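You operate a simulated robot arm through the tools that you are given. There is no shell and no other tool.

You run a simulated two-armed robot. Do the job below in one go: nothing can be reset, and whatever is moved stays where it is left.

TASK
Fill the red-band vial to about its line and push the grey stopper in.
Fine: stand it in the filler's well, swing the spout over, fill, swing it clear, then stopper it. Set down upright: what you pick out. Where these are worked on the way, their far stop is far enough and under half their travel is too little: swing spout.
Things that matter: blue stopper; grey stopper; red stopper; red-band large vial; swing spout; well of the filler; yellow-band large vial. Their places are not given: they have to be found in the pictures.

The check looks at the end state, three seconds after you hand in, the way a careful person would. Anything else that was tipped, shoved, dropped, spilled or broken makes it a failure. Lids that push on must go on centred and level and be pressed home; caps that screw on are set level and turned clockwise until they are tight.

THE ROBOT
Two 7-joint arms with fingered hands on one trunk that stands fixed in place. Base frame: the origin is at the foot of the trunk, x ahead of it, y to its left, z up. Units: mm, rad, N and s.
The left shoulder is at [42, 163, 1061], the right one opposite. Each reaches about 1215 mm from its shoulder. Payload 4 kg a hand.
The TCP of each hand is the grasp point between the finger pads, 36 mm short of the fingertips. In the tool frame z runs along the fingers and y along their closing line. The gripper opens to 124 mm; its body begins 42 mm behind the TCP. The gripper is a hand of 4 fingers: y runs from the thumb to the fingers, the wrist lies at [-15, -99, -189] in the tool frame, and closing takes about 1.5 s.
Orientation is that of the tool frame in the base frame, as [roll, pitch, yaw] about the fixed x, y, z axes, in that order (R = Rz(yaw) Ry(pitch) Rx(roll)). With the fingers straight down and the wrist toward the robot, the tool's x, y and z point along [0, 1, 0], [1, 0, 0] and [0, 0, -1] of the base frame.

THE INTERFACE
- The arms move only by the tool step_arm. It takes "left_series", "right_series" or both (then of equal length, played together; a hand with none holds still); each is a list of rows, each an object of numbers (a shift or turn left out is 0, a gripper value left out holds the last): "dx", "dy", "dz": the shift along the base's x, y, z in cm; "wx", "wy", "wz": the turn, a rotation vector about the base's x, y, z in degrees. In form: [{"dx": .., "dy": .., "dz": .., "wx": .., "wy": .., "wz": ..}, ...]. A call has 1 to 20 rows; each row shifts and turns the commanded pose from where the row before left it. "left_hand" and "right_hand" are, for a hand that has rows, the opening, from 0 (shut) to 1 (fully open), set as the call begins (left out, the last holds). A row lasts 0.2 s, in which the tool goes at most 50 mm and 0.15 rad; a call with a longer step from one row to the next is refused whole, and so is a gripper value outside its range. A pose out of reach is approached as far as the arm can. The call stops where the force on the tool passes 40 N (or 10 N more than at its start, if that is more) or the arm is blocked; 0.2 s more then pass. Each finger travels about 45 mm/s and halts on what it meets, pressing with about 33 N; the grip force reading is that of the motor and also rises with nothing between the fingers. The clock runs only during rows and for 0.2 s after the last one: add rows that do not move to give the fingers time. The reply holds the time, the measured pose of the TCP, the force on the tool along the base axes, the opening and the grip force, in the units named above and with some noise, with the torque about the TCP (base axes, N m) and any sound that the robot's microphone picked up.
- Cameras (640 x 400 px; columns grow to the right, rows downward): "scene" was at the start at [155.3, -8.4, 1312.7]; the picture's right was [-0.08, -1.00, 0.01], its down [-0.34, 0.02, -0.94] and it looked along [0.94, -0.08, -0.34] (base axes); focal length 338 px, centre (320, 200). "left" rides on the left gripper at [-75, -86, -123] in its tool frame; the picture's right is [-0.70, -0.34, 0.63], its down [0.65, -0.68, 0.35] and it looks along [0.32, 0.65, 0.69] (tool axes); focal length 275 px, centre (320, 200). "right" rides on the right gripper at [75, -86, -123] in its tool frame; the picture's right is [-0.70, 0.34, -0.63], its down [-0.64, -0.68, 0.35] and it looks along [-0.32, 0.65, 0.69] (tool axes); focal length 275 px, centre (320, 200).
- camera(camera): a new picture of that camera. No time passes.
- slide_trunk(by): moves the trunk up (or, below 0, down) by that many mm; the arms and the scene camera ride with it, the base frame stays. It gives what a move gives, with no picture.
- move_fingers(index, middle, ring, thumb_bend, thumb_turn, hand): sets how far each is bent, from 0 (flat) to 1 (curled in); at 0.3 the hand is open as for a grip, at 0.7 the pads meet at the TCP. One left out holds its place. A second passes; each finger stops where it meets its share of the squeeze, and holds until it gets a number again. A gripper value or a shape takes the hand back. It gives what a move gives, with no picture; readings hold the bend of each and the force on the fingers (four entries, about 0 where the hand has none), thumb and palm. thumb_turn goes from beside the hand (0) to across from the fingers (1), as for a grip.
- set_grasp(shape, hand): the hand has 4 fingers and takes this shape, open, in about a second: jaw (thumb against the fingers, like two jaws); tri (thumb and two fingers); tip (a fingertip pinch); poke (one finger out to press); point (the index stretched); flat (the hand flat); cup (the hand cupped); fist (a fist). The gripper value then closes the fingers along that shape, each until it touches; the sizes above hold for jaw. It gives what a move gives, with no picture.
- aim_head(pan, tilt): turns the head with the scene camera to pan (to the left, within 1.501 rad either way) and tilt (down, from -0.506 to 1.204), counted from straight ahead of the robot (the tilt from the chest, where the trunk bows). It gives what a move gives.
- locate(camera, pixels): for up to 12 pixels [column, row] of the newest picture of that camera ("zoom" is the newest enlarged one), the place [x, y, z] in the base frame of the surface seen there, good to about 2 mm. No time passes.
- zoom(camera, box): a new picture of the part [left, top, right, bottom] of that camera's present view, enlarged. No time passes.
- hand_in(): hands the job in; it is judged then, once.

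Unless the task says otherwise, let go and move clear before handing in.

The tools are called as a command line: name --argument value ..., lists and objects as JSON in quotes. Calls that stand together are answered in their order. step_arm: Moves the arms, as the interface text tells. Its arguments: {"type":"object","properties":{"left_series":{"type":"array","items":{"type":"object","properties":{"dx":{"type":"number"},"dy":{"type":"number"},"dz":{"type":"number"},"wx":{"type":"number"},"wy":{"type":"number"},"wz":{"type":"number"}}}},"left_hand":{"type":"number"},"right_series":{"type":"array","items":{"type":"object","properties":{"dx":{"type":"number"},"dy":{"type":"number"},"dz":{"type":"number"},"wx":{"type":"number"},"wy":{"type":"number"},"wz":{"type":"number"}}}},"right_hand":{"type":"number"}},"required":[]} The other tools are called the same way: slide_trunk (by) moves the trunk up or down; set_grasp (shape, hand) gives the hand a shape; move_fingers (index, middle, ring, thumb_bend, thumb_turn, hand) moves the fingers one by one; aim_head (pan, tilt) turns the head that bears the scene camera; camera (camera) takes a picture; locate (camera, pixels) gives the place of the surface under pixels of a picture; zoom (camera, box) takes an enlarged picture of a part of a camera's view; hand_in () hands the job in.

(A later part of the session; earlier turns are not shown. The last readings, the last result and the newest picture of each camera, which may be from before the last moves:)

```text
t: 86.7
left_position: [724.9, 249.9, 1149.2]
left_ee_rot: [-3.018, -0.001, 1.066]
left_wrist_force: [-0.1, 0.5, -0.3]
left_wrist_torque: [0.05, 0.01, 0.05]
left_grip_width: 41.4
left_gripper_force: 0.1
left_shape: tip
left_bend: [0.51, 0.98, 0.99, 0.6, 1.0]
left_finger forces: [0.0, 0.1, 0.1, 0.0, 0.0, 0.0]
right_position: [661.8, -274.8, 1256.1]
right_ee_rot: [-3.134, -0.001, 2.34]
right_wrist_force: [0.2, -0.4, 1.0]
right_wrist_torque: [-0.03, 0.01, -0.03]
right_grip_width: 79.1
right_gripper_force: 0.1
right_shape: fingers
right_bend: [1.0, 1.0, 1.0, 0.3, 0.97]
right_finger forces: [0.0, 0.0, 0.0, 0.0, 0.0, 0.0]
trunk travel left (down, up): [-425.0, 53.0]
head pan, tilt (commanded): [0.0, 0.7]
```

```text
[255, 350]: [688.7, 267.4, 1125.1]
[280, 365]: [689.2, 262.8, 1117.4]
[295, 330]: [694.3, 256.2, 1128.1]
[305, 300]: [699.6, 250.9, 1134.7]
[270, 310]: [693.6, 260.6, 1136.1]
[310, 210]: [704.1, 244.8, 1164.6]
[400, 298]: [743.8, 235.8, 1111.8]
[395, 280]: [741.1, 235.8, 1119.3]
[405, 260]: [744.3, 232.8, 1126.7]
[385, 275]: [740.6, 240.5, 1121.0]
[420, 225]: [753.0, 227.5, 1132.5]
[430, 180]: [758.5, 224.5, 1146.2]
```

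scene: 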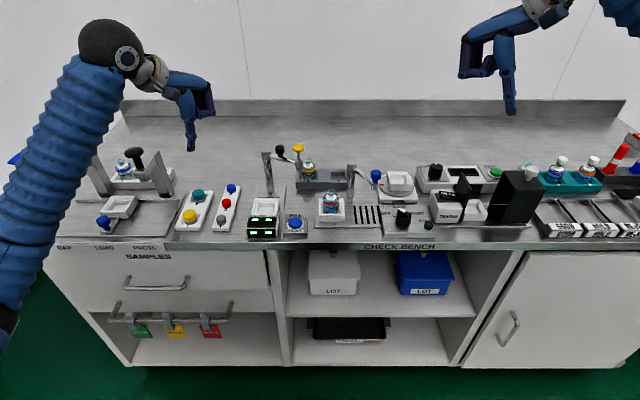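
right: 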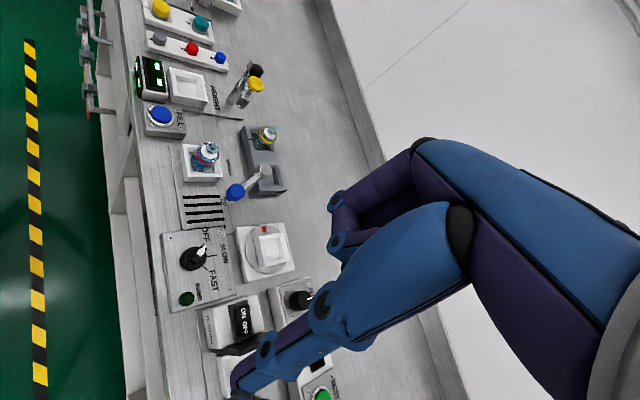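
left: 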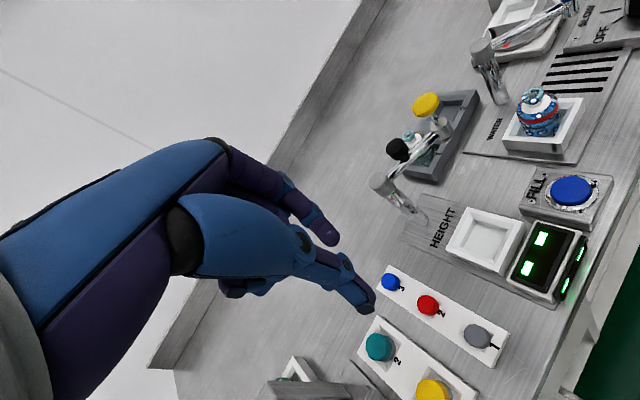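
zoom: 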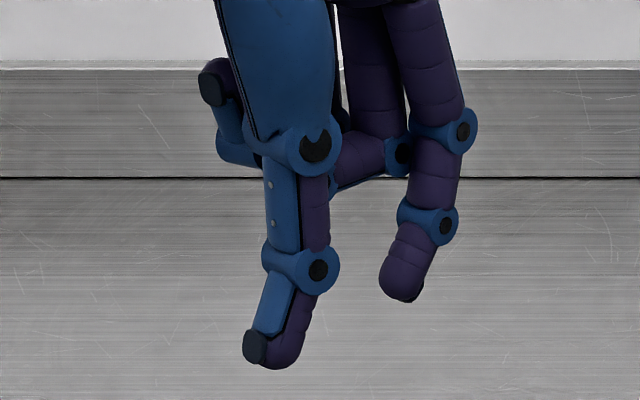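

Thumb pads lean outward and index leans inward at these bends, so I'll try a different combination: a straighter index and a more bent thumb, with tilt back near zero, and look at the geometry.

step_arm --left_series '[{"wx": -1.2, "wy": -2.1}, {"wx": -1.2, "wy": -2.1}, {"wx": -1.1, "wy": -2.0}, {}]'

move_fingers --hand "left" --index 0.4 --middle 1 --ring 1 --thumb_bend 0.75 --thumb_turn 1

zoom --camera "scene" --box '[170, 90, 230, 150]'

zoom --camera "left" --box '[220, 160, 400, 330]'

```text
t: 87.7
left_position: [724.9, 249.8, 1148.4]
left_ee_rot: [3.14, 0.003, 1.068]
left_wrist_force: [0.2, -0.3, -0.3]
left_wrist_torque: [-0.01, -0.01, -0.05]
left_grip_width: 41.5
left_gripper_force: 0.1
left_shape: tip
left_bend: [0.51, 0.98, 0.99, 0.6, 1.0]
left_finger forces: [0.1, 0.0, 0.0, 0.1, 0.0, 0.1]
right_position: [661.9, -275.1, 1256.2]
right_ee_rot: [-3.135, -0.002, 2.343]
right_wrist_force: [-0.3, -0.3, -0.3]
right_wrist_torque: [-0.03, 0.02, -0.03]
right_grip_width: 79.0
right_gripper_force: 0.1
right_shape: fingers
right_bend: [1.0, 1.0, 1.0, 0.3, 0.97]
right_finger forces: [0.1, 0.0, 0.0, 0.0, 0.1, 0.1]
trunk travel left (down, up): [-425.0, 53.0]
head pan, tilt (commanded): [0.0, 0.7]
```

```text
t: 88.7
left_position: [724.2, 248.7, 1149.1]
left_ee_rot: [-3.141, 0.003, 1.066]
left_wrist_force: [-0.6, -1.0, 0.2]
left_wrist_torque: [0.01, 0.0, 0.01]
left_grip_width: 35.3
left_gripper_force: 0.0
left_shape: fingers
left_bend: [0.4, 1.0, 1.0, 0.75, 1.0]
left_finger forces: [0.1, 0.1, 0.0, 0.1, 0.0, 0.1]
right_position: [662.0, -274.9, 1255.7]
right_ee_rot: [-3.134, -0.002, 2.34]
right_wrist_force: [-0.1, 0.3, -0.1]
right_wrist_torque: [0.01, -0.01, 0.01]
right_grip_width: 79.1
right_gripper_force: 0.1
right_shape: fingers
right_bend: [1.0, 1.0, 1.0, 0.3, 0.97]
right_finger forces: [0.0, 0.0, 0.0, 0.1, 0.1, 0.1]
trunk travel left (down, up): [-425.0, 53.0]
head pan, tilt (commanded): [0.0, 0.7]
```

```text
6.67 times, centred on (200, 120) of scene
```

zoom: 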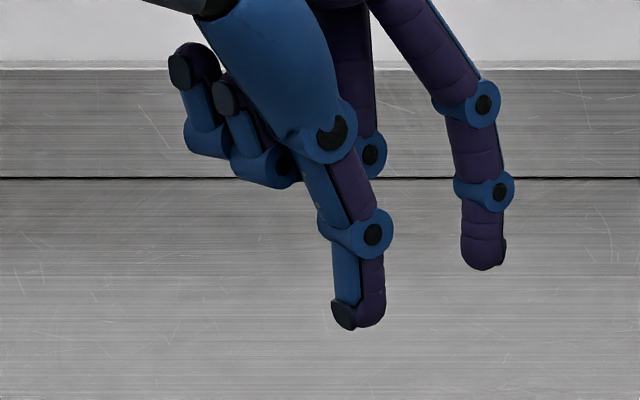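

```text
2.35 times, centred on (310, 245) of left
```

zoom: 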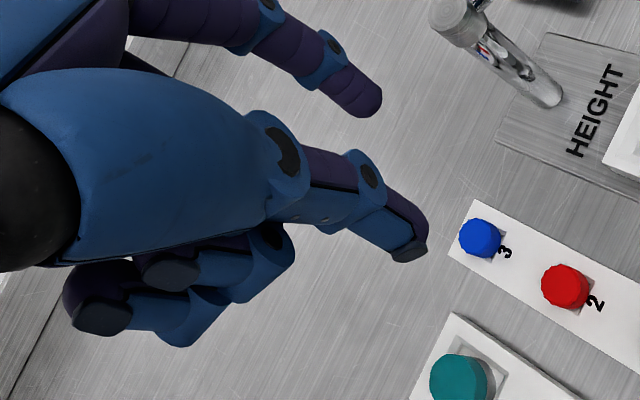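

Now both distal links look vertical and parallel. Measuring tips and pads.

zoom --camera "scene" --box '[170, 90, 230, 150]'

locate --camera "zoom" --pixels '[[345, 320], [370, 320], [350, 290], [372, 290], [378, 270], [345, 260], [350, 180], [485, 262], [480, 240], [465, 240], [485, 215], [475, 150]]'

zoom --camera "left" --box '[220, 160, 400, 330]'

locate --camera "zoom" --pixels '[[405, 250], [425, 240], [400, 235], [420, 215], [380, 230], [365, 100], [350, 90], [340, 75], [370, 110], [330, 100]]'

```text
6.67 times, centred on (200, 120) of scene
```

zoom: 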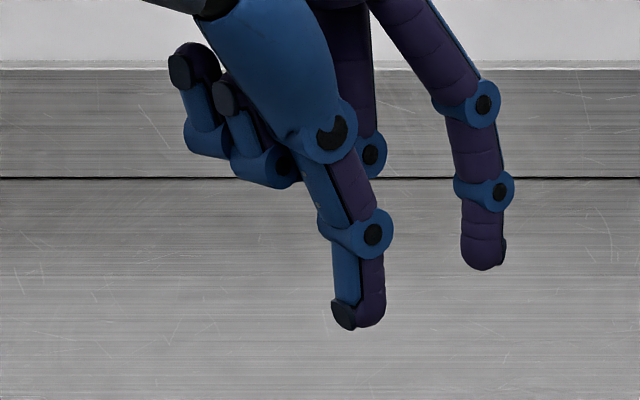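

```text
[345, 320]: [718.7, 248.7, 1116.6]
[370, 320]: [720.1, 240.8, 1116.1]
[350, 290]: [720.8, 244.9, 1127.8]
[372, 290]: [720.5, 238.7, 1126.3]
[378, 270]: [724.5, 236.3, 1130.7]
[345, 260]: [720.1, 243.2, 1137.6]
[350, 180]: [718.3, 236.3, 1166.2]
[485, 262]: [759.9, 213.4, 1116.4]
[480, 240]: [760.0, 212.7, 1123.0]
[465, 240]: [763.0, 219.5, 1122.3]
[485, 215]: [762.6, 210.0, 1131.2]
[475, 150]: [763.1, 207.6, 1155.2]
```

```text
2.35 times, centred on (310, 245) of left
```

zoom: 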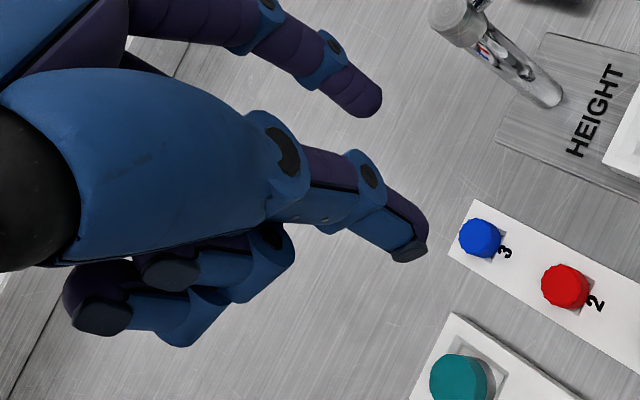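

```text
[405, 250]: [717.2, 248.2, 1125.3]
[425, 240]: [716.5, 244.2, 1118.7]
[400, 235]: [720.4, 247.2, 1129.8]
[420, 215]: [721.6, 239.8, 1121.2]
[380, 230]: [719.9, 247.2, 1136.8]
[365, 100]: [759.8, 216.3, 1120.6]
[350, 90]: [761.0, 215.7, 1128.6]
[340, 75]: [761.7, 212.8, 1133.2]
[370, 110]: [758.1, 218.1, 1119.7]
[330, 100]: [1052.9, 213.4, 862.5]
```

With index 0.40 / thumb 0.75 both distal links are vertical, level (tips at TCP−36) and 35 mm apart — ideal. Grip centre is at TCP+(21.5,-22). I'll widen slightly and move above the grey stopper.

move_fingers --hand "left" --index 0.39 --thumb_bend 0.72

step_arm --left_series '[{"dx": -1.8, "dy": 1.35, "dz": -3}, {"dx": -1.8, "dy": 1.35, "dz": -3}, {"dz": -3}, {"dz": -3}, {"dz": -2}, {"dz": -2}, {}]'

zoom --camera "scene" --box '[170, 150, 260, 240]'

camera --camera "left"

zoom --camera "right" --box '[90, 0, 250, 100]'

```text
t: 89.7
left_position: [723.5, 250.3, 1149.4]
left_ee_rot: [3.139, 0.001, 1.069]
left_wrist_force: [-0.1, 0.0, -0.1]
left_wrist_torque: [0.01, 0.0, 0.01]
left_grip_width: 42.2
left_gripper_force: 0.2
left_shape: fingers
left_bend: [0.39, 1.0, 1.0, 0.72, 1.0]
left_finger forces: [0.1, 0.0, 0.0, 0.0, 0.0, 0.0]
right_position: [661.2, -275.5, 1257.1]
right_ee_rot: [-3.134, 0.0, 2.34]
right_wrist_force: [0.3, 0.4, -0.6]
right_wrist_torque: [0.0, -0.01, 0.02]
right_grip_width: 79.1
right_gripper_force: 0.1
right_shape: fingers
right_bend: [1.0, 1.0, 1.0, 0.3, 0.97]
right_finger forces: [0.0, 0.0, 0.1, 0.0, 0.0, 0.0]
trunk travel left (down, up): [-425.0, 53.0]
head pan, tilt (commanded): [0.0, 0.7]
```

```text
t: 91.3
left_position: [688.9, 276.9, 986.9]
left_ee_rot: [3.141, 0.0, 1.07]
left_wrist_force: [0.0, -0.3, -0.4]
left_wrist_torque: [-0.02, 0.03, 0.01]
left_grip_width: 42.8
left_gripper_force: 0.1
left_shape: fingers
left_bend: [0.39, 1.0, 1.0, 0.72, 1.0]
left_finger forces: [0.0, 0.0, 0.0, 0.1, 0.1, 0.0]
right_position: [659.9, -275.0, 1255.2]
right_ee_rot: [-3.134, -0.002, 2.341]
right_wrist_force: [-0.7, 0.8, 0.5]
right_wrist_torque: [0.02, 0.03, -0.01]
right_grip_width: 79.1
right_gripper_force: 0.0
right_shape: fingers
right_bend: [1.0, 1.0, 1.0, 0.3, 0.97]
right_finger forces: [0.0, 0.1, 0.0, 0.0, 0.1, 0.1]
trunk travel left (down, up): [-425.0, 53.0]
head pan, tilt (commanded): [0.0, 0.7]
```

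```text
4.44 times, centred on (215, 195) of scene
```

zoom: 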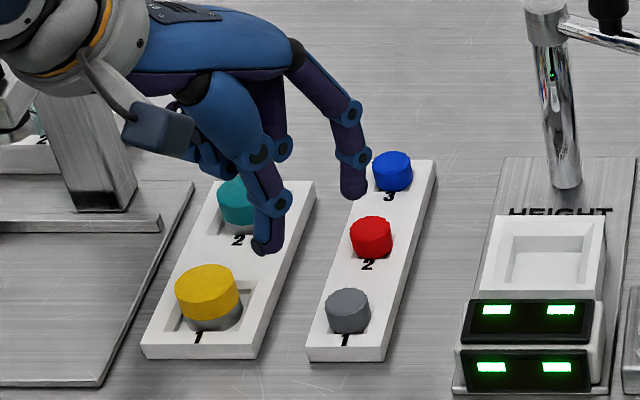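

```text
taken
```

left: 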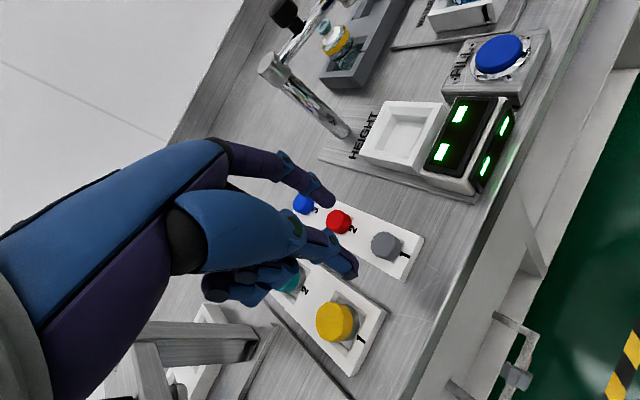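

```text
4.00 times, centred on (170, 50) of right
```

zoom: 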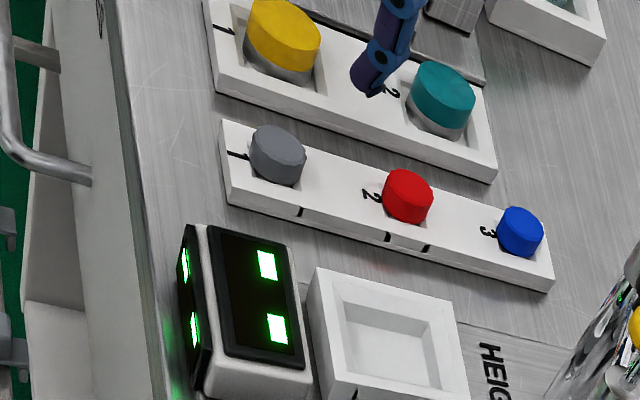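

zoom --camera "scene" --box '[205, 170, 265, 220]'

locate --camera "zoom" --pixels '[[100, 210], [110, 190], [135, 195], [140, 170], [250, 110], [255, 90], [265, 70], [240, 100], [300, 280], [290, 140]]'

```text
8.00 times, centred on (235, 195) of scene
```

zoom: 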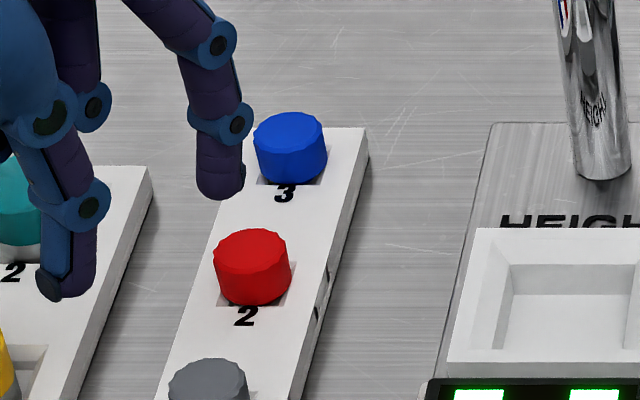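

```text
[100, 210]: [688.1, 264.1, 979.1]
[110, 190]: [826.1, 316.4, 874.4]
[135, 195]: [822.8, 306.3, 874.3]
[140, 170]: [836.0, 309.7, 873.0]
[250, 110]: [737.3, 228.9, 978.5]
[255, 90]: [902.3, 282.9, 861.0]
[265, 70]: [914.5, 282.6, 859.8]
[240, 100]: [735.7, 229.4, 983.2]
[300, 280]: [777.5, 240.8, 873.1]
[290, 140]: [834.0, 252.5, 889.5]
```

locate --camera "zoom" --pixels '[[50, 285], [75, 285], [90, 270], [60, 260], [80, 245], [215, 190], [210, 170], [200, 175], [225, 160], [235, 180]]'

zoom --camera "left" --box '[270, 150, 430, 300]'

locate --camera "zoom" --pixels '[[330, 260], [345, 235], [310, 250], [320, 220], [250, 120], [240, 95], [225, 110], [260, 130], [455, 225], [440, 250]]'

```text
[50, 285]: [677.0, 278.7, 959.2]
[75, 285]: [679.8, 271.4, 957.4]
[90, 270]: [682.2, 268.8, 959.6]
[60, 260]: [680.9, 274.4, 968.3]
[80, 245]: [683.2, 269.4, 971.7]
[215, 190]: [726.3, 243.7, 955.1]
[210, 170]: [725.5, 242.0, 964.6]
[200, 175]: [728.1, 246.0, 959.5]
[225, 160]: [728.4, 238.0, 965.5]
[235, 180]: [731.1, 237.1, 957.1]
```

```text
2.67 times, centred on (350, 225) of left
```

zoom: 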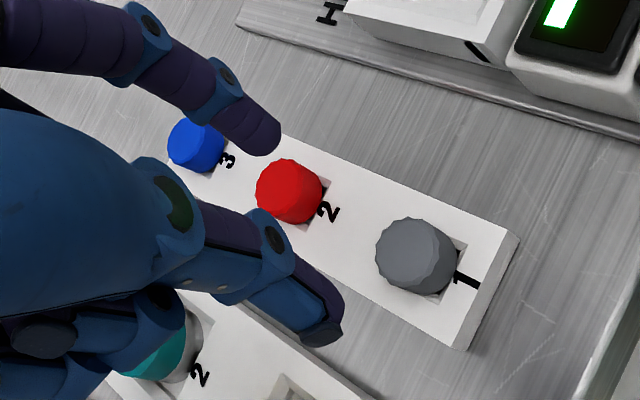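

```text
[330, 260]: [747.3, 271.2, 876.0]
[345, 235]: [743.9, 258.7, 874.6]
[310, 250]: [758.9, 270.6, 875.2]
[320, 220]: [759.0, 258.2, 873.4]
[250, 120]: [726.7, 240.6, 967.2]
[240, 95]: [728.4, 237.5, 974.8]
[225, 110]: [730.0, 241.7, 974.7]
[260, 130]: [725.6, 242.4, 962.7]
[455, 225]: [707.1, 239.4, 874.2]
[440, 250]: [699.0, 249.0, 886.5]
```

The gap's midpoint (709,255) is right above the stopper (710,254). Checking the heights of the yellow/teal caps under the curled fingers before descending.

zoom --camera "scene" --box '[170, 150, 260, 240]'

locate --camera "zoom" --pixels '[[208, 280], [232, 190], [235, 205], [215, 160], [190, 115], [240, 165], [185, 300], [350, 300]]'

```text
4.44 times, centred on (215, 195) of scene
```

zoom: 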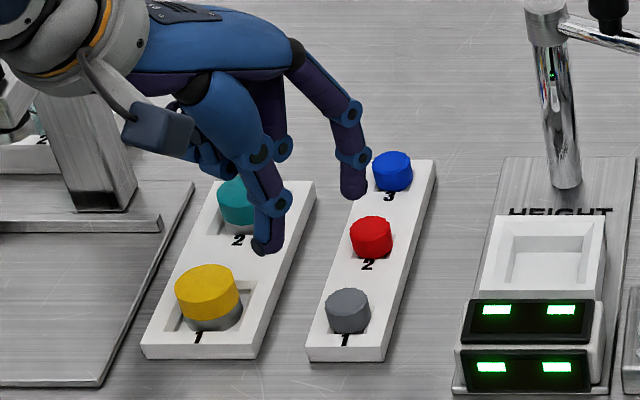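

```text
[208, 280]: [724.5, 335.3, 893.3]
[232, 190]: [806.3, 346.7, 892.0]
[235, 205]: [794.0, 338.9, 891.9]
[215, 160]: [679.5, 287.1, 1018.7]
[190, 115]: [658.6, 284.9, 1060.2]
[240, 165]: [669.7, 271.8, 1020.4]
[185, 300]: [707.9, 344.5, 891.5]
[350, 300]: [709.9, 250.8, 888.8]
```

Other caps top out at z≈893 and are well to the side. Descending around the grey stopper, tips to ~3 mm above the tray.

step_arm --left_series '[{"dz": -2}, {"dz": -2}, {"dz": -1.5}, {"dz": -1}, {"dz": -0.5}, {"dz": -0.4}, {}]'

zoom --camera "scene" --box '[195, 190, 255, 240]'

zoom --camera "left" --box '[270, 150, 430, 300]'

zoom --camera "right" --box '[120, 0, 220, 80]'

```text
t: 92.9
left_position: [688.7, 278.0, 915.1]
left_ee_rot: [3.141, 0.002, 1.068]
left_wrist_force: [0.5, 0.3, 0.6]
left_wrist_torque: [0.0, 0.01, 0.0]
left_grip_width: 42.7
left_gripper_force: 0.1
left_shape: fingers
left_bend: [0.39, 1.0, 1.0, 0.72, 1.0]
left_finger forces: [0.0, 0.0, 0.0, 0.1, 0.0, 0.1]
right_position: [661.3, -274.2, 1256.0]
right_ee_rot: [-3.134, -0.002, 2.343]
right_wrist_force: [-0.6, 0.1, -0.3]
right_wrist_torque: [-0.01, -0.01, 0.01]
right_grip_width: 79.1
right_gripper_force: 0.0
right_shape: fingers
right_bend: [1.0, 1.0, 1.0, 0.3, 0.97]
right_finger forces: [0.0, 0.1, 0.0, 0.0, 0.1, 0.1]
trunk travel left (down, up): [-425.0, 53.0]
head pan, tilt (commanded): [0.0, 0.7]
```

```text
8.00 times, centred on (225, 215) of scene
```

zoom: 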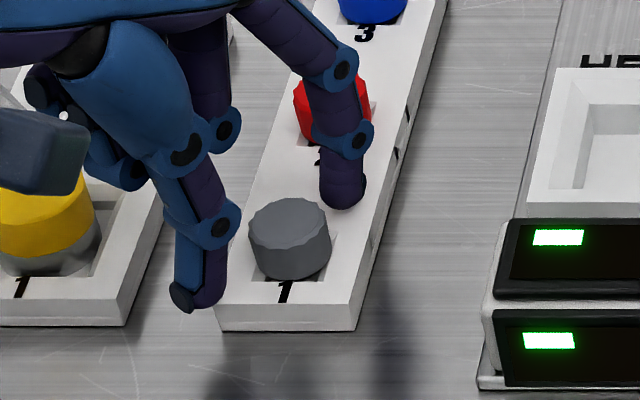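

```text
2.67 times, centred on (350, 225) of left
```

zoom: 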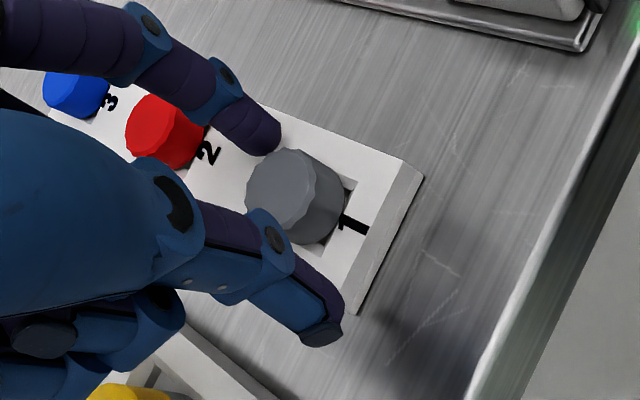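

```text
5.00 times, centred on (170, 40) of right
```

zoom: 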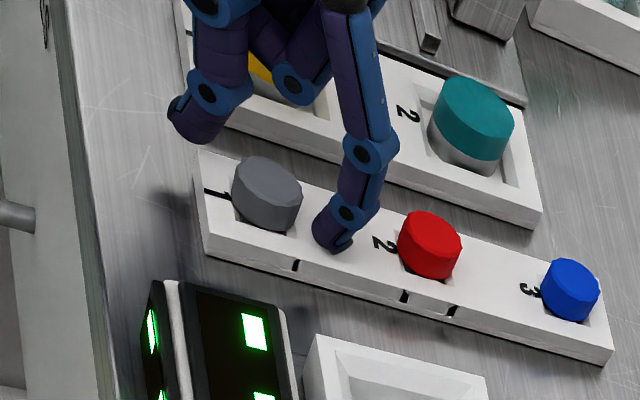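

locate --camera "zoom" --pixels '[[180, 130], [215, 120], [330, 235], [345, 225], [265, 190], [245, 200], [290, 180], [300, 225], [260, 225], [355, 180]]'

zoom --camera "scene" --box '[195, 190, 255, 240]'

locate --camera "zoom" --pixels '[[180, 295], [210, 295], [222, 270], [190, 260], [325, 195], [340, 200], [325, 170], [345, 180], [285, 215], [250, 225], [328, 225], [290, 260]]'

```text
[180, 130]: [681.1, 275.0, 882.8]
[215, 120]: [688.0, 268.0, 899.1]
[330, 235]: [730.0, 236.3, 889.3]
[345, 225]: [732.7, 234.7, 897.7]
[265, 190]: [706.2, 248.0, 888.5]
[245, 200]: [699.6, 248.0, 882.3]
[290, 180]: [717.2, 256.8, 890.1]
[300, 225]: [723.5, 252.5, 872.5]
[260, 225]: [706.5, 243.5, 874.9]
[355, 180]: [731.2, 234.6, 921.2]
```

```text
8.00 times, centred on (225, 215) of scene
```

zoom: 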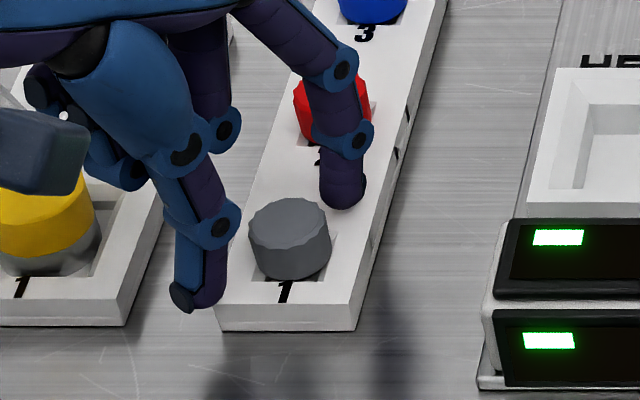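

```text
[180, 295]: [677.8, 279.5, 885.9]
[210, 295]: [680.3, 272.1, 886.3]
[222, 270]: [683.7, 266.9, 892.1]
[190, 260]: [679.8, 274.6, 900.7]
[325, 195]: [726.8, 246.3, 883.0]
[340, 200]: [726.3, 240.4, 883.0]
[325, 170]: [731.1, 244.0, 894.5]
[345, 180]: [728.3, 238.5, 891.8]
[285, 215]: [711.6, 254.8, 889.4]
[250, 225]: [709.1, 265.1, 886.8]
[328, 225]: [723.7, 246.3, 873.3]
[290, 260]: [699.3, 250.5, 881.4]
```

Pads are centred on the stopper (midpoint (709.6,254.5)). I'll go 3 mm lower and pinch with index and thumb.

step_arm --left_series '[{"dz": -0.3}, {}]'

move_fingers --hand "left" --index 0.445 --thumb_bend 0.785

zoom --camera "scene" --box '[195, 190, 255, 240]'

zoom --camera "left" --box '[270, 150, 430, 300]'

```text
t: 93.5
left_position: [688.5, 277.9, 912.7]
left_ee_rot: [3.139, 0.0, 1.068]
left_wrist_force: [-0.6, 0.9, 4.7]
left_wrist_torque: [-0.18, -0.17, 0.03]
left_grip_width: 42.8
left_gripper_force: 1.9
left_shape: fingers
left_bend: [0.39, 1.0, 1.0, 0.72, 1.0]
left_finger forces: [4.7, 0.0, 0.0, 0.1, 0.0, 0.0]
right_position: [661.6, -274.6, 1256.5]
right_ee_rot: [-3.137, -0.001, 2.342]
right_wrist_force: [0.8, 0.0, 0.4]
right_wrist_torque: [0.02, -0.03, -0.01]
right_grip_width: 79.4
right_gripper_force: 0.1
right_shape: fingers
right_bend: [1.0, 1.0, 1.0, 0.3, 0.97]
right_finger forces: [0.1, 0.0, 0.0, 0.1, 0.0, 0.1]
trunk travel left (down, up): [-425.0, 53.0]
head pan, tilt (commanded): [0.0, 0.7]
```

```text
t: 94.5
left_position: [687.7, 277.1, 913.5]
left_ee_rot: [3.138, -0.001, 1.068]
left_wrist_force: [3.6, -0.2, 11.7]
left_wrist_torque: [-0.45, -0.62, 0.11]
left_grip_width: 27.9
left_gripper_force: 6.4
left_shape: fingers
left_bend: [0.4, 1.0, 1.0, 0.78, 1.0]
left_finger forces: [12.3, 0.0, 0.0, 0.0, 0.1, 0.0]
right_position: [661.3, -275.0, 1255.3]
right_ee_rot: [-3.135, -0.001, 2.341]
right_wrist_force: [-0.2, 0.9, 0.2]
right_wrist_torque: [0.0, 0.0, 0.0]
right_grip_width: 79.1
right_gripper_force: 0.1
right_shape: fingers
right_bend: [1.0, 1.0, 1.0, 0.3, 0.97]
right_finger forces: [0.1, 0.1, 0.0, 0.0, 0.1, 0.0]
trunk travel left (down, up): [-425.0, 53.0]
head pan, tilt (commanded): [0.0, 0.7]
```

```text
8.00 times, centred on (225, 215) of scene
```

zoom: 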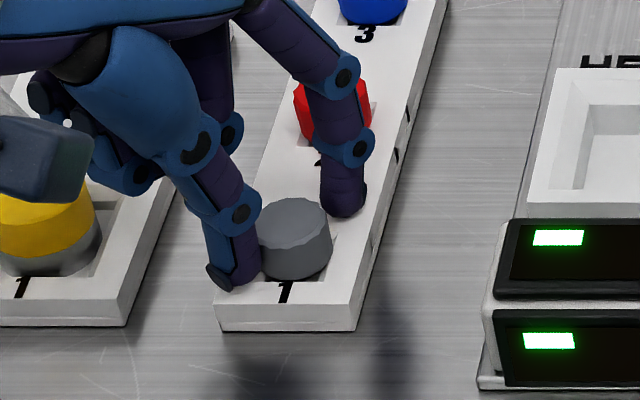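

```text
2.67 times, centred on (350, 225) of left
```

zoom: 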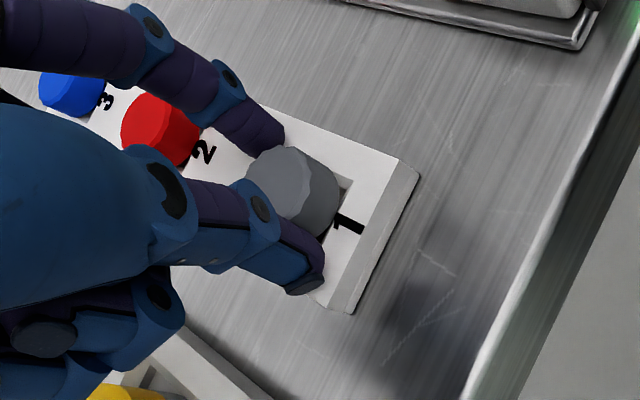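

The index tip is pressing on the tray top (12 N), so I'll raise 4 mm to free it; it should then finish closing.

step_arm --left_series '[{"dz": 0.4}, {}, {}]'

zoom --camera "scene" --box '[195, 190, 255, 240]'

zoom --camera "right" --box '[120, 0, 220, 80]'

```text
t: 95.3
left_position: [687.3, 276.2, 916.6]
left_ee_rot: [3.141, 0.003, 1.068]
left_wrist_force: [-0.7, 1.0, 0.4]
left_wrist_torque: [0.0, 0.01, 0.02]
left_grip_width: 22.6
left_gripper_force: 0.0
left_shape: fingers
left_bend: [0.44, 1.0, 1.0, 0.78, 1.0]
left_finger forces: [0.3, 0.0, 0.0, 0.0, 0.3, 0.1]
right_position: [660.9, -274.2, 1255.9]
right_ee_rot: [-3.135, -0.002, 2.341]
right_wrist_force: [0.9, 0.1, 0.5]
right_wrist_torque: [0.03, -0.03, -0.01]
right_grip_width: 79.1
right_gripper_force: 0.1
right_shape: fingers
right_bend: [1.0, 1.0, 1.0, 0.3, 0.97]
right_finger forces: [0.0, 0.0, 0.0, 0.1, 0.0, 0.0]
trunk travel left (down, up): [-425.0, 53.0]
head pan, tilt (commanded): [0.0, 0.7]
```

```text
8.00 times, centred on (225, 215) of scene
```

zoom: 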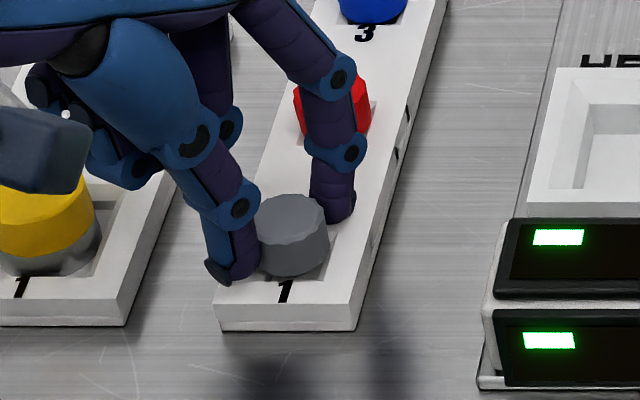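

```text
5.00 times, centred on (170, 40) of right
```

zoom: 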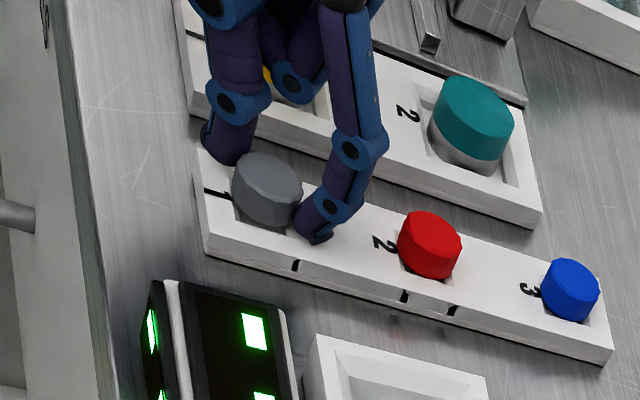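

Light contact both sides (22.6 mm). Squeezing a little more and checking forces.

move_fingers --hand "left" --index 0.47 --thumb_bend 0.82

zoom --camera "scene" --box '[195, 190, 255, 240]'

zoom --camera "left" --box '[290, 150, 390, 260]'

```text
t: 96.3
left_position: [687.4, 276.2, 916.3]
left_ee_rot: [3.139, 0.003, 1.067]
left_wrist_force: [0.0, -0.4, 0.2]
left_wrist_torque: [0.0, -0.02, -0.01]
left_grip_width: 19.2
left_gripper_force: 4.3
left_shape: fingers
left_bend: [0.44, 1.0, 1.0, 0.8, 1.0]
left_finger forces: [4.0, 0.1, 0.0, 0.0, 4.1, 0.1]
right_position: [660.7, -275.3, 1256.3]
right_ee_rot: [-3.134, -0.002, 2.341]
right_wrist_force: [0.5, 0.0, 0.2]
right_wrist_torque: [-0.01, 0.02, 0.01]
right_grip_width: 79.0
right_gripper_force: 0.0
right_shape: fingers
right_bend: [1.0, 1.0, 1.0, 0.3, 0.97]
right_finger forces: [0.0, 0.0, 0.1, 0.0, 0.1, 0.0]
trunk travel left (down, up): [-425.0, 53.0]
head pan, tilt (commanded): [0.0, 0.7]
```

```text
8.00 times, centred on (225, 215) of scene
```

zoom: 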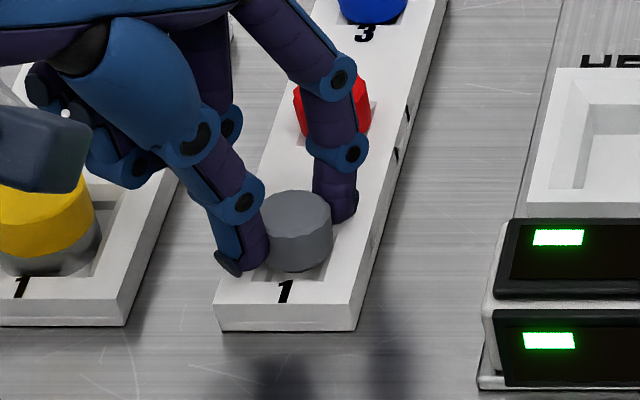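

```text
3.64 times, centred on (340, 205) of left
```

zoom: 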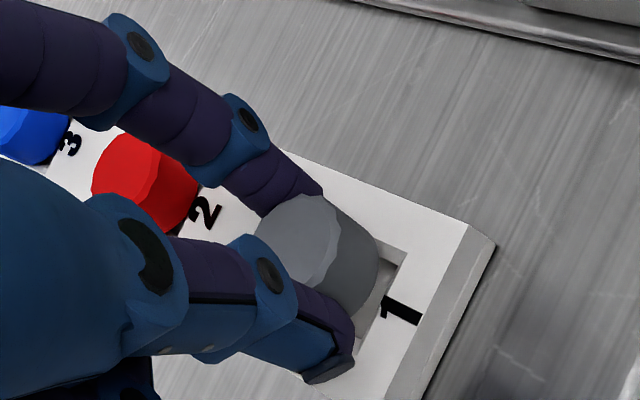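

Both fingers hold with 4 N. Tightening further.

move_fingers --hand "left" --index 0.53 --thumb_bend 0.9

zoom --camera "scene" --box '[195, 190, 255, 240]'

zoom --camera "left" --box '[290, 150, 390, 260]'

```text
t: 97.3
left_position: [687.8, 277.3, 916.0]
left_ee_rot: [3.14, 0.001, 1.068]
left_wrist_force: [0.4, 0.1, 0.6]
left_wrist_torque: [0.0, -0.02, -0.01]
left_grip_width: 17.6
left_gripper_force: 12.8
left_shape: fingers
left_bend: [0.43, 1.0, 1.0, 0.83, 1.0]
left_finger forces: [12.8, 0.1, 0.1, 0.0, 12.9, 0.0]
right_position: [661.5, -275.0, 1256.2]
right_ee_rot: [-3.135, -0.001, 2.34]
right_wrist_force: [1.1, 0.1, 0.2]
right_wrist_torque: [-0.01, 0.0, 0.0]
right_grip_width: 79.2
right_gripper_force: 0.1
right_shape: fingers
right_bend: [1.0, 1.0, 1.0, 0.3, 0.97]
right_finger forces: [0.0, 0.0, 0.1, 0.0, 0.1, 0.0]
trunk travel left (down, up): [-425.0, 53.0]
head pan, tilt (commanded): [0.0, 0.7]
```

```text
8.00 times, centred on (225, 215) of scene
```

zoom: 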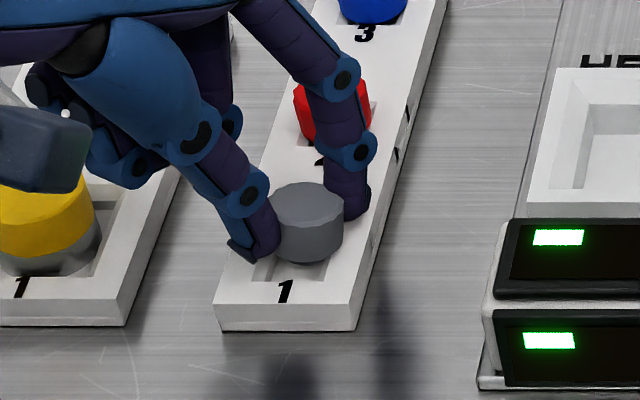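

```text
3.64 times, centred on (340, 205) of left
```

zoom: 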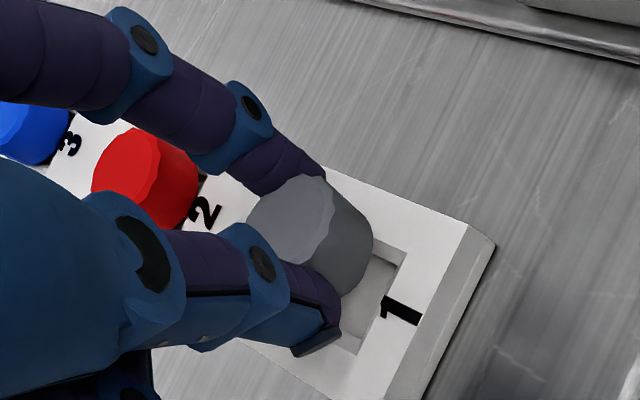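

The stopper moved a few mm with the thumb's push but is held at ~13 N. Measuring its attitude.

zoom --camera "scene" --box '[215, 200, 245, 228]'

locate --camera "zoom" --pixels '[[320, 160], [300, 150], [260, 165], [360, 160], [310, 200], [320, 130], [320, 230], [370, 200], [280, 220], [330, 245], [290, 250], [250, 240]]'

zoom --camera "right" --box '[150, 15, 200, 55]'

```text
14.29 times, centred on (230, 214) of scene
```

zoom: 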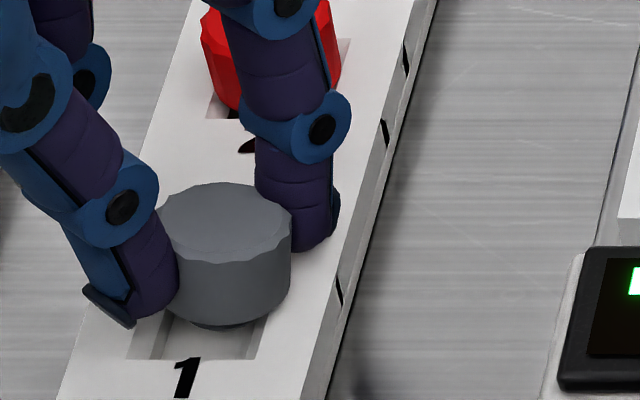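

```text
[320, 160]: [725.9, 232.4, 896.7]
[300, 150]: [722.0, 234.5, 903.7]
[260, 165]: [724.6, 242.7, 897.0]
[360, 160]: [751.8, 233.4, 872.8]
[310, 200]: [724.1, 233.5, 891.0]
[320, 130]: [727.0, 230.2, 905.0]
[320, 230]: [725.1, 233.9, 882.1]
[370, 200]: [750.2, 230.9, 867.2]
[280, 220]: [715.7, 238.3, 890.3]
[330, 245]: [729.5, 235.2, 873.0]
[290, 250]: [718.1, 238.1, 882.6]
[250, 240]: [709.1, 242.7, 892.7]
```

```text
10.00 times, centred on (175, 35) of right
```

zoom: 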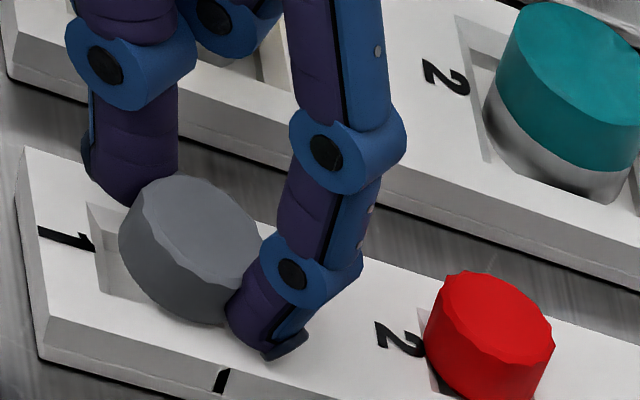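

zoom --camera "scene" --box '[215, 200, 245, 228]'

locate --camera "zoom" --pixels '[[225, 195], [185, 215], [270, 215], [225, 235], [225, 215], [230, 280], [200, 300], [270, 295], [230, 315], [235, 325], [285, 240], [175, 260]]'

zoom --camera "right" --box '[150, 15, 200, 55]'

locate --camera "zoom" --pixels '[[200, 220], [160, 200], [240, 250], [190, 185], [210, 255], [140, 250], [170, 290], [210, 310], [130, 230], [240, 270], [180, 270], [125, 270]]'

```text
14.29 times, centred on (230, 214) of scene
```

zoom: 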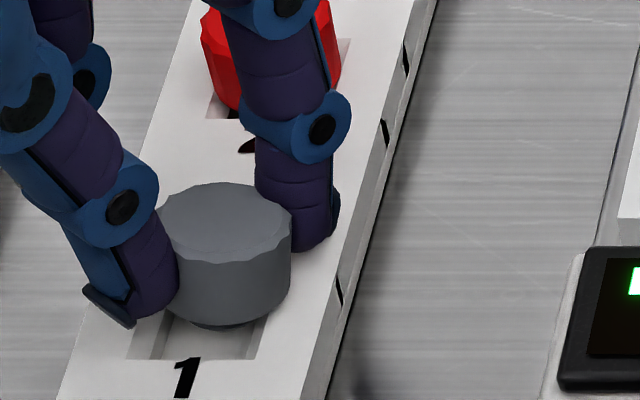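

```text
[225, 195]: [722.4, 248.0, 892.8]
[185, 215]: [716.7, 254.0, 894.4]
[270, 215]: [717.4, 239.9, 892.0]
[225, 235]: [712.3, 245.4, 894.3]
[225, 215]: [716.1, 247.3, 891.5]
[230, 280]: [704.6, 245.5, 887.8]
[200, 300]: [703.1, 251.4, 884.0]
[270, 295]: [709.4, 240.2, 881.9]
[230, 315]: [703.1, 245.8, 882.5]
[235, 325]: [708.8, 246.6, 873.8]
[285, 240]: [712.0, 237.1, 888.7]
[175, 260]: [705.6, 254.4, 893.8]
```

```text
10.00 times, centred on (175, 35) of right
```

zoom: 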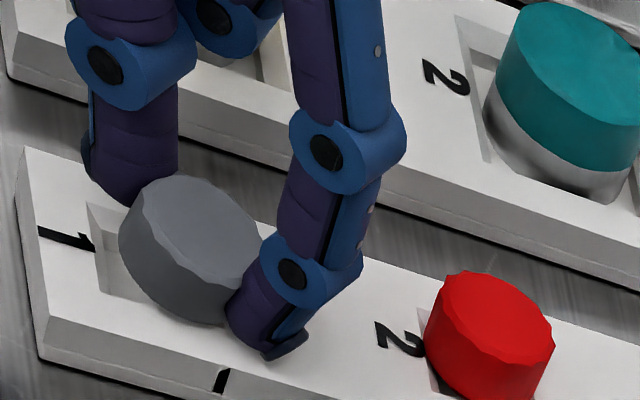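

```text
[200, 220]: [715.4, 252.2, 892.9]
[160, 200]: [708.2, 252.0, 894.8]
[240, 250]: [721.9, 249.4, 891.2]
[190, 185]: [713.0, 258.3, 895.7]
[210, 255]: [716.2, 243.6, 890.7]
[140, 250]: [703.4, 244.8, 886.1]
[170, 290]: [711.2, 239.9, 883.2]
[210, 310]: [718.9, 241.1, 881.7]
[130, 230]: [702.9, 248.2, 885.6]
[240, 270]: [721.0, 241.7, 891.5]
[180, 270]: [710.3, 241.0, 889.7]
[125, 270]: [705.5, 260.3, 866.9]
```

The stopper has a cap (~12 mm tall) with a narrower plug below; it's held with its top leaning ~14° toward the index and already ~3.5 mm up. I'll lift it slowly.

step_arm --left_series '[{"dz": 0.5}, {"dz": 0.5}, {"dz": 1}, {"dz": 1}, {"dz": 1.5}, {"dz": 1.5}, {"dz": 2}, {"dz": 2}, {"dz": 2}, {}]'

zoom --camera "scene" --box '[190, 140, 260, 230]'

zoom --camera "left" --box '[290, 150, 390, 260]'

zoom --camera "right" --box '[120, 0, 240, 80]'

```text
t: 99.5
left_position: [687.7, 276.0, 1036.5]
left_ee_rot: [3.141, 0.002, 1.068]
left_wrist_force: [0.4, 0.2, -0.3]
left_wrist_torque: [0.03, 0.01, 0.03]
left_grip_width: 17.6
left_gripper_force: 12.6
left_shape: fingers
left_bend: [0.43, 1.0, 1.0, 0.83, 1.0]
left_finger forces: [12.7, 0.0, 0.0, 0.0, 12.9, 0.0]
right_position: [662.4, -275.1, 1256.5]
right_ee_rot: [-3.134, -0.001, 2.341]
right_wrist_force: [0.0, -0.6, 0.2]
right_wrist_torque: [0.0, 0.0, 0.01]
right_grip_width: 79.2
right_gripper_force: 0.0
right_shape: fingers
right_bend: [1.0, 1.0, 1.0, 0.3, 0.97]
right_finger forces: [0.0, 0.0, 0.0, 0.0, 0.0, 0.0]
trunk travel left (down, up): [-425.0, 53.0]
head pan, tilt (commanded): [0.0, 0.7]
```

```text
4.44 times, centred on (225, 185) of scene
```

zoom: 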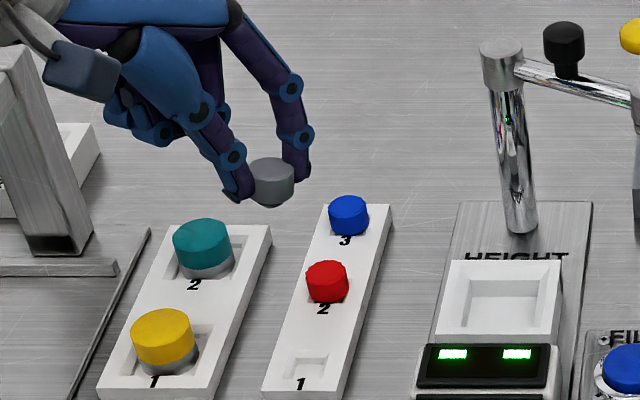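

```text
3.64 times, centred on (340, 205) of left
```

zoom: 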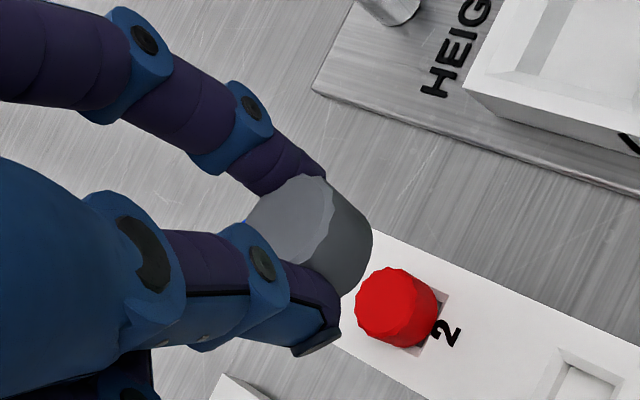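

```text
5.00 times, centred on (180, 40) of right
```

zoom: 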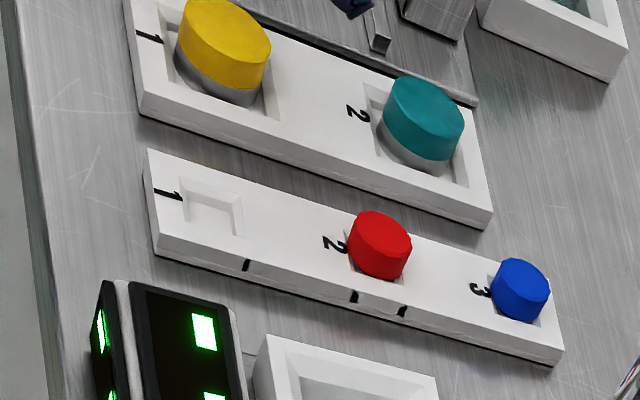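

The grey stopper is securely held and the other stoppers are undisturbed. I'll raise it, rotate −14° to level it, and carry it over toward the vial at a safe height.

step_arm --left_series '[{"dz": 1.6, "wx": -1.75, "wy": -3.03}, {"dz": 1.6, "wx": -1.75, "wy": -3.03}, {"dz": 1.6, "wx": -1.75, "wy": -3.03}, {"dz": 1.6, "wx": -1.75, "wy": -3.03}, {"dx": 0.38, "dy": -3.44}, {"dx": 0.38, "dy": -3.44}, {"dx": 0.38, "dy": -3.44}, {"dx": 0.38, "dy": -3.44}, {"dx": 0.38, "dy": -3.44}, {"dx": 0.38, "dy": -3.44}, {"dx": 0.38, "dy": -3.44}, {"dx": 0.38, "dy": -3.44}, {}]'

zoom --camera "scene" --box '[280, 110, 380, 220]'

zoom --camera "right" --box '[140, 60, 260, 180]'

camera --camera "left"

```text
t: 102.3
left_position: [718.4, 0.1, 1100.6]
left_ee_rot: [2.895, 0.006, 1.066]
left_wrist_force: [-0.6, 0.5, 0.0]
left_wrist_torque: [0.03, 0.0, -0.03]
left_grip_width: 17.3
left_gripper_force: 12.8
left_shape: fingers
left_bend: [0.43, 1.0, 1.0, 0.83, 1.0]
left_finger forces: [12.9, 0.0, 0.0, 0.0, 12.9, 0.1]
right_position: [660.7, -274.9, 1256.2]
right_ee_rot: [-3.135, -0.002, 2.341]
right_wrist_force: [0.6, 0.5, 0.3]
right_wrist_torque: [0.01, 0.0, 0.01]
right_grip_width: 79.0
right_gripper_force: 0.2
right_shape: fingers
right_bend: [1.0, 1.0, 1.0, 0.3, 0.97]
right_finger forces: [0.1, 0.0, 0.0, 0.0, 0.0, 0.0]
trunk travel left (down, up): [-425.0, 53.0]
head pan, tilt (commanded): [0.0, 0.7]
```

```text
3.64 times, centred on (330, 165) of scene
```

zoom: 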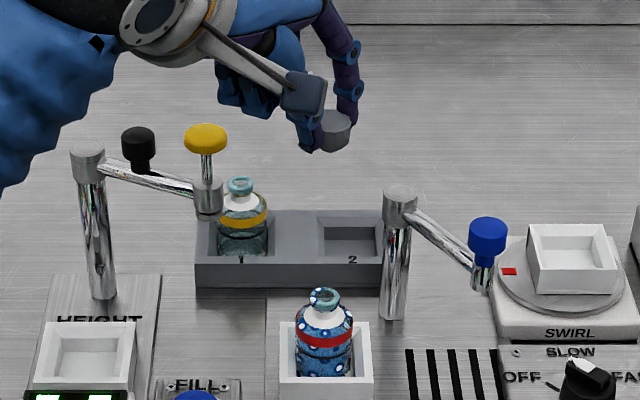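

```text
3.33 times, centred on (200, 120) of right
```

zoom: 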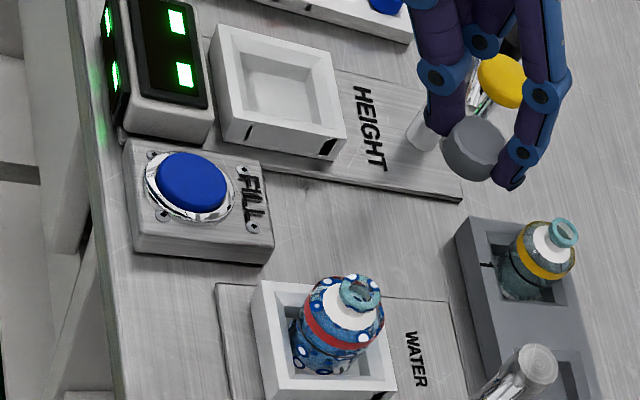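

```text
taken
```

left: 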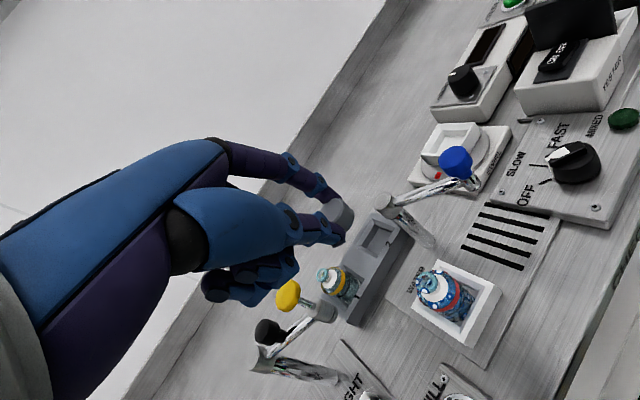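

Now the stopper is over the vial area at z≈1080. Measuring its position and tilt from both cameras.

zoom --camera "right" --box '[185, 75, 225, 105]'

zoom --camera "scene" --box '[315, 130, 350, 160]'

zoom --camera "left" --box '[290, 170, 370, 260]'

```text
13.33 times, centred on (205, 90) of right
```

zoom: 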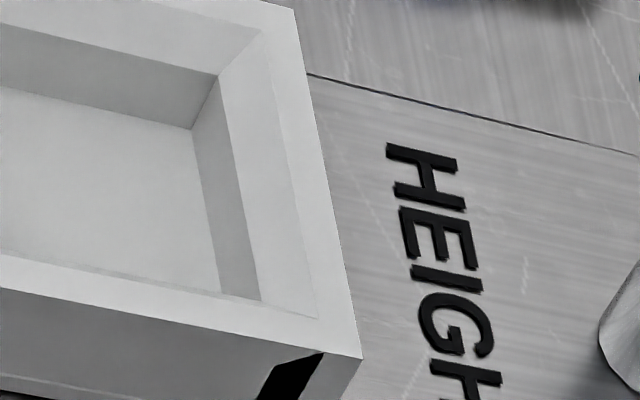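

```text
13.33 times, centred on (332, 145) of scene
```

zoom: 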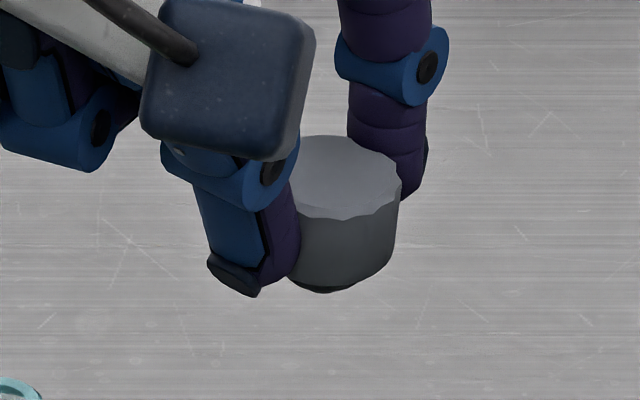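

```text
4.44 times, centred on (330, 215) of left
```

zoom: 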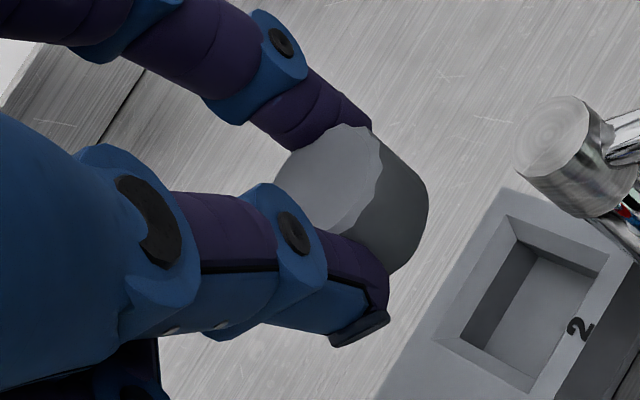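

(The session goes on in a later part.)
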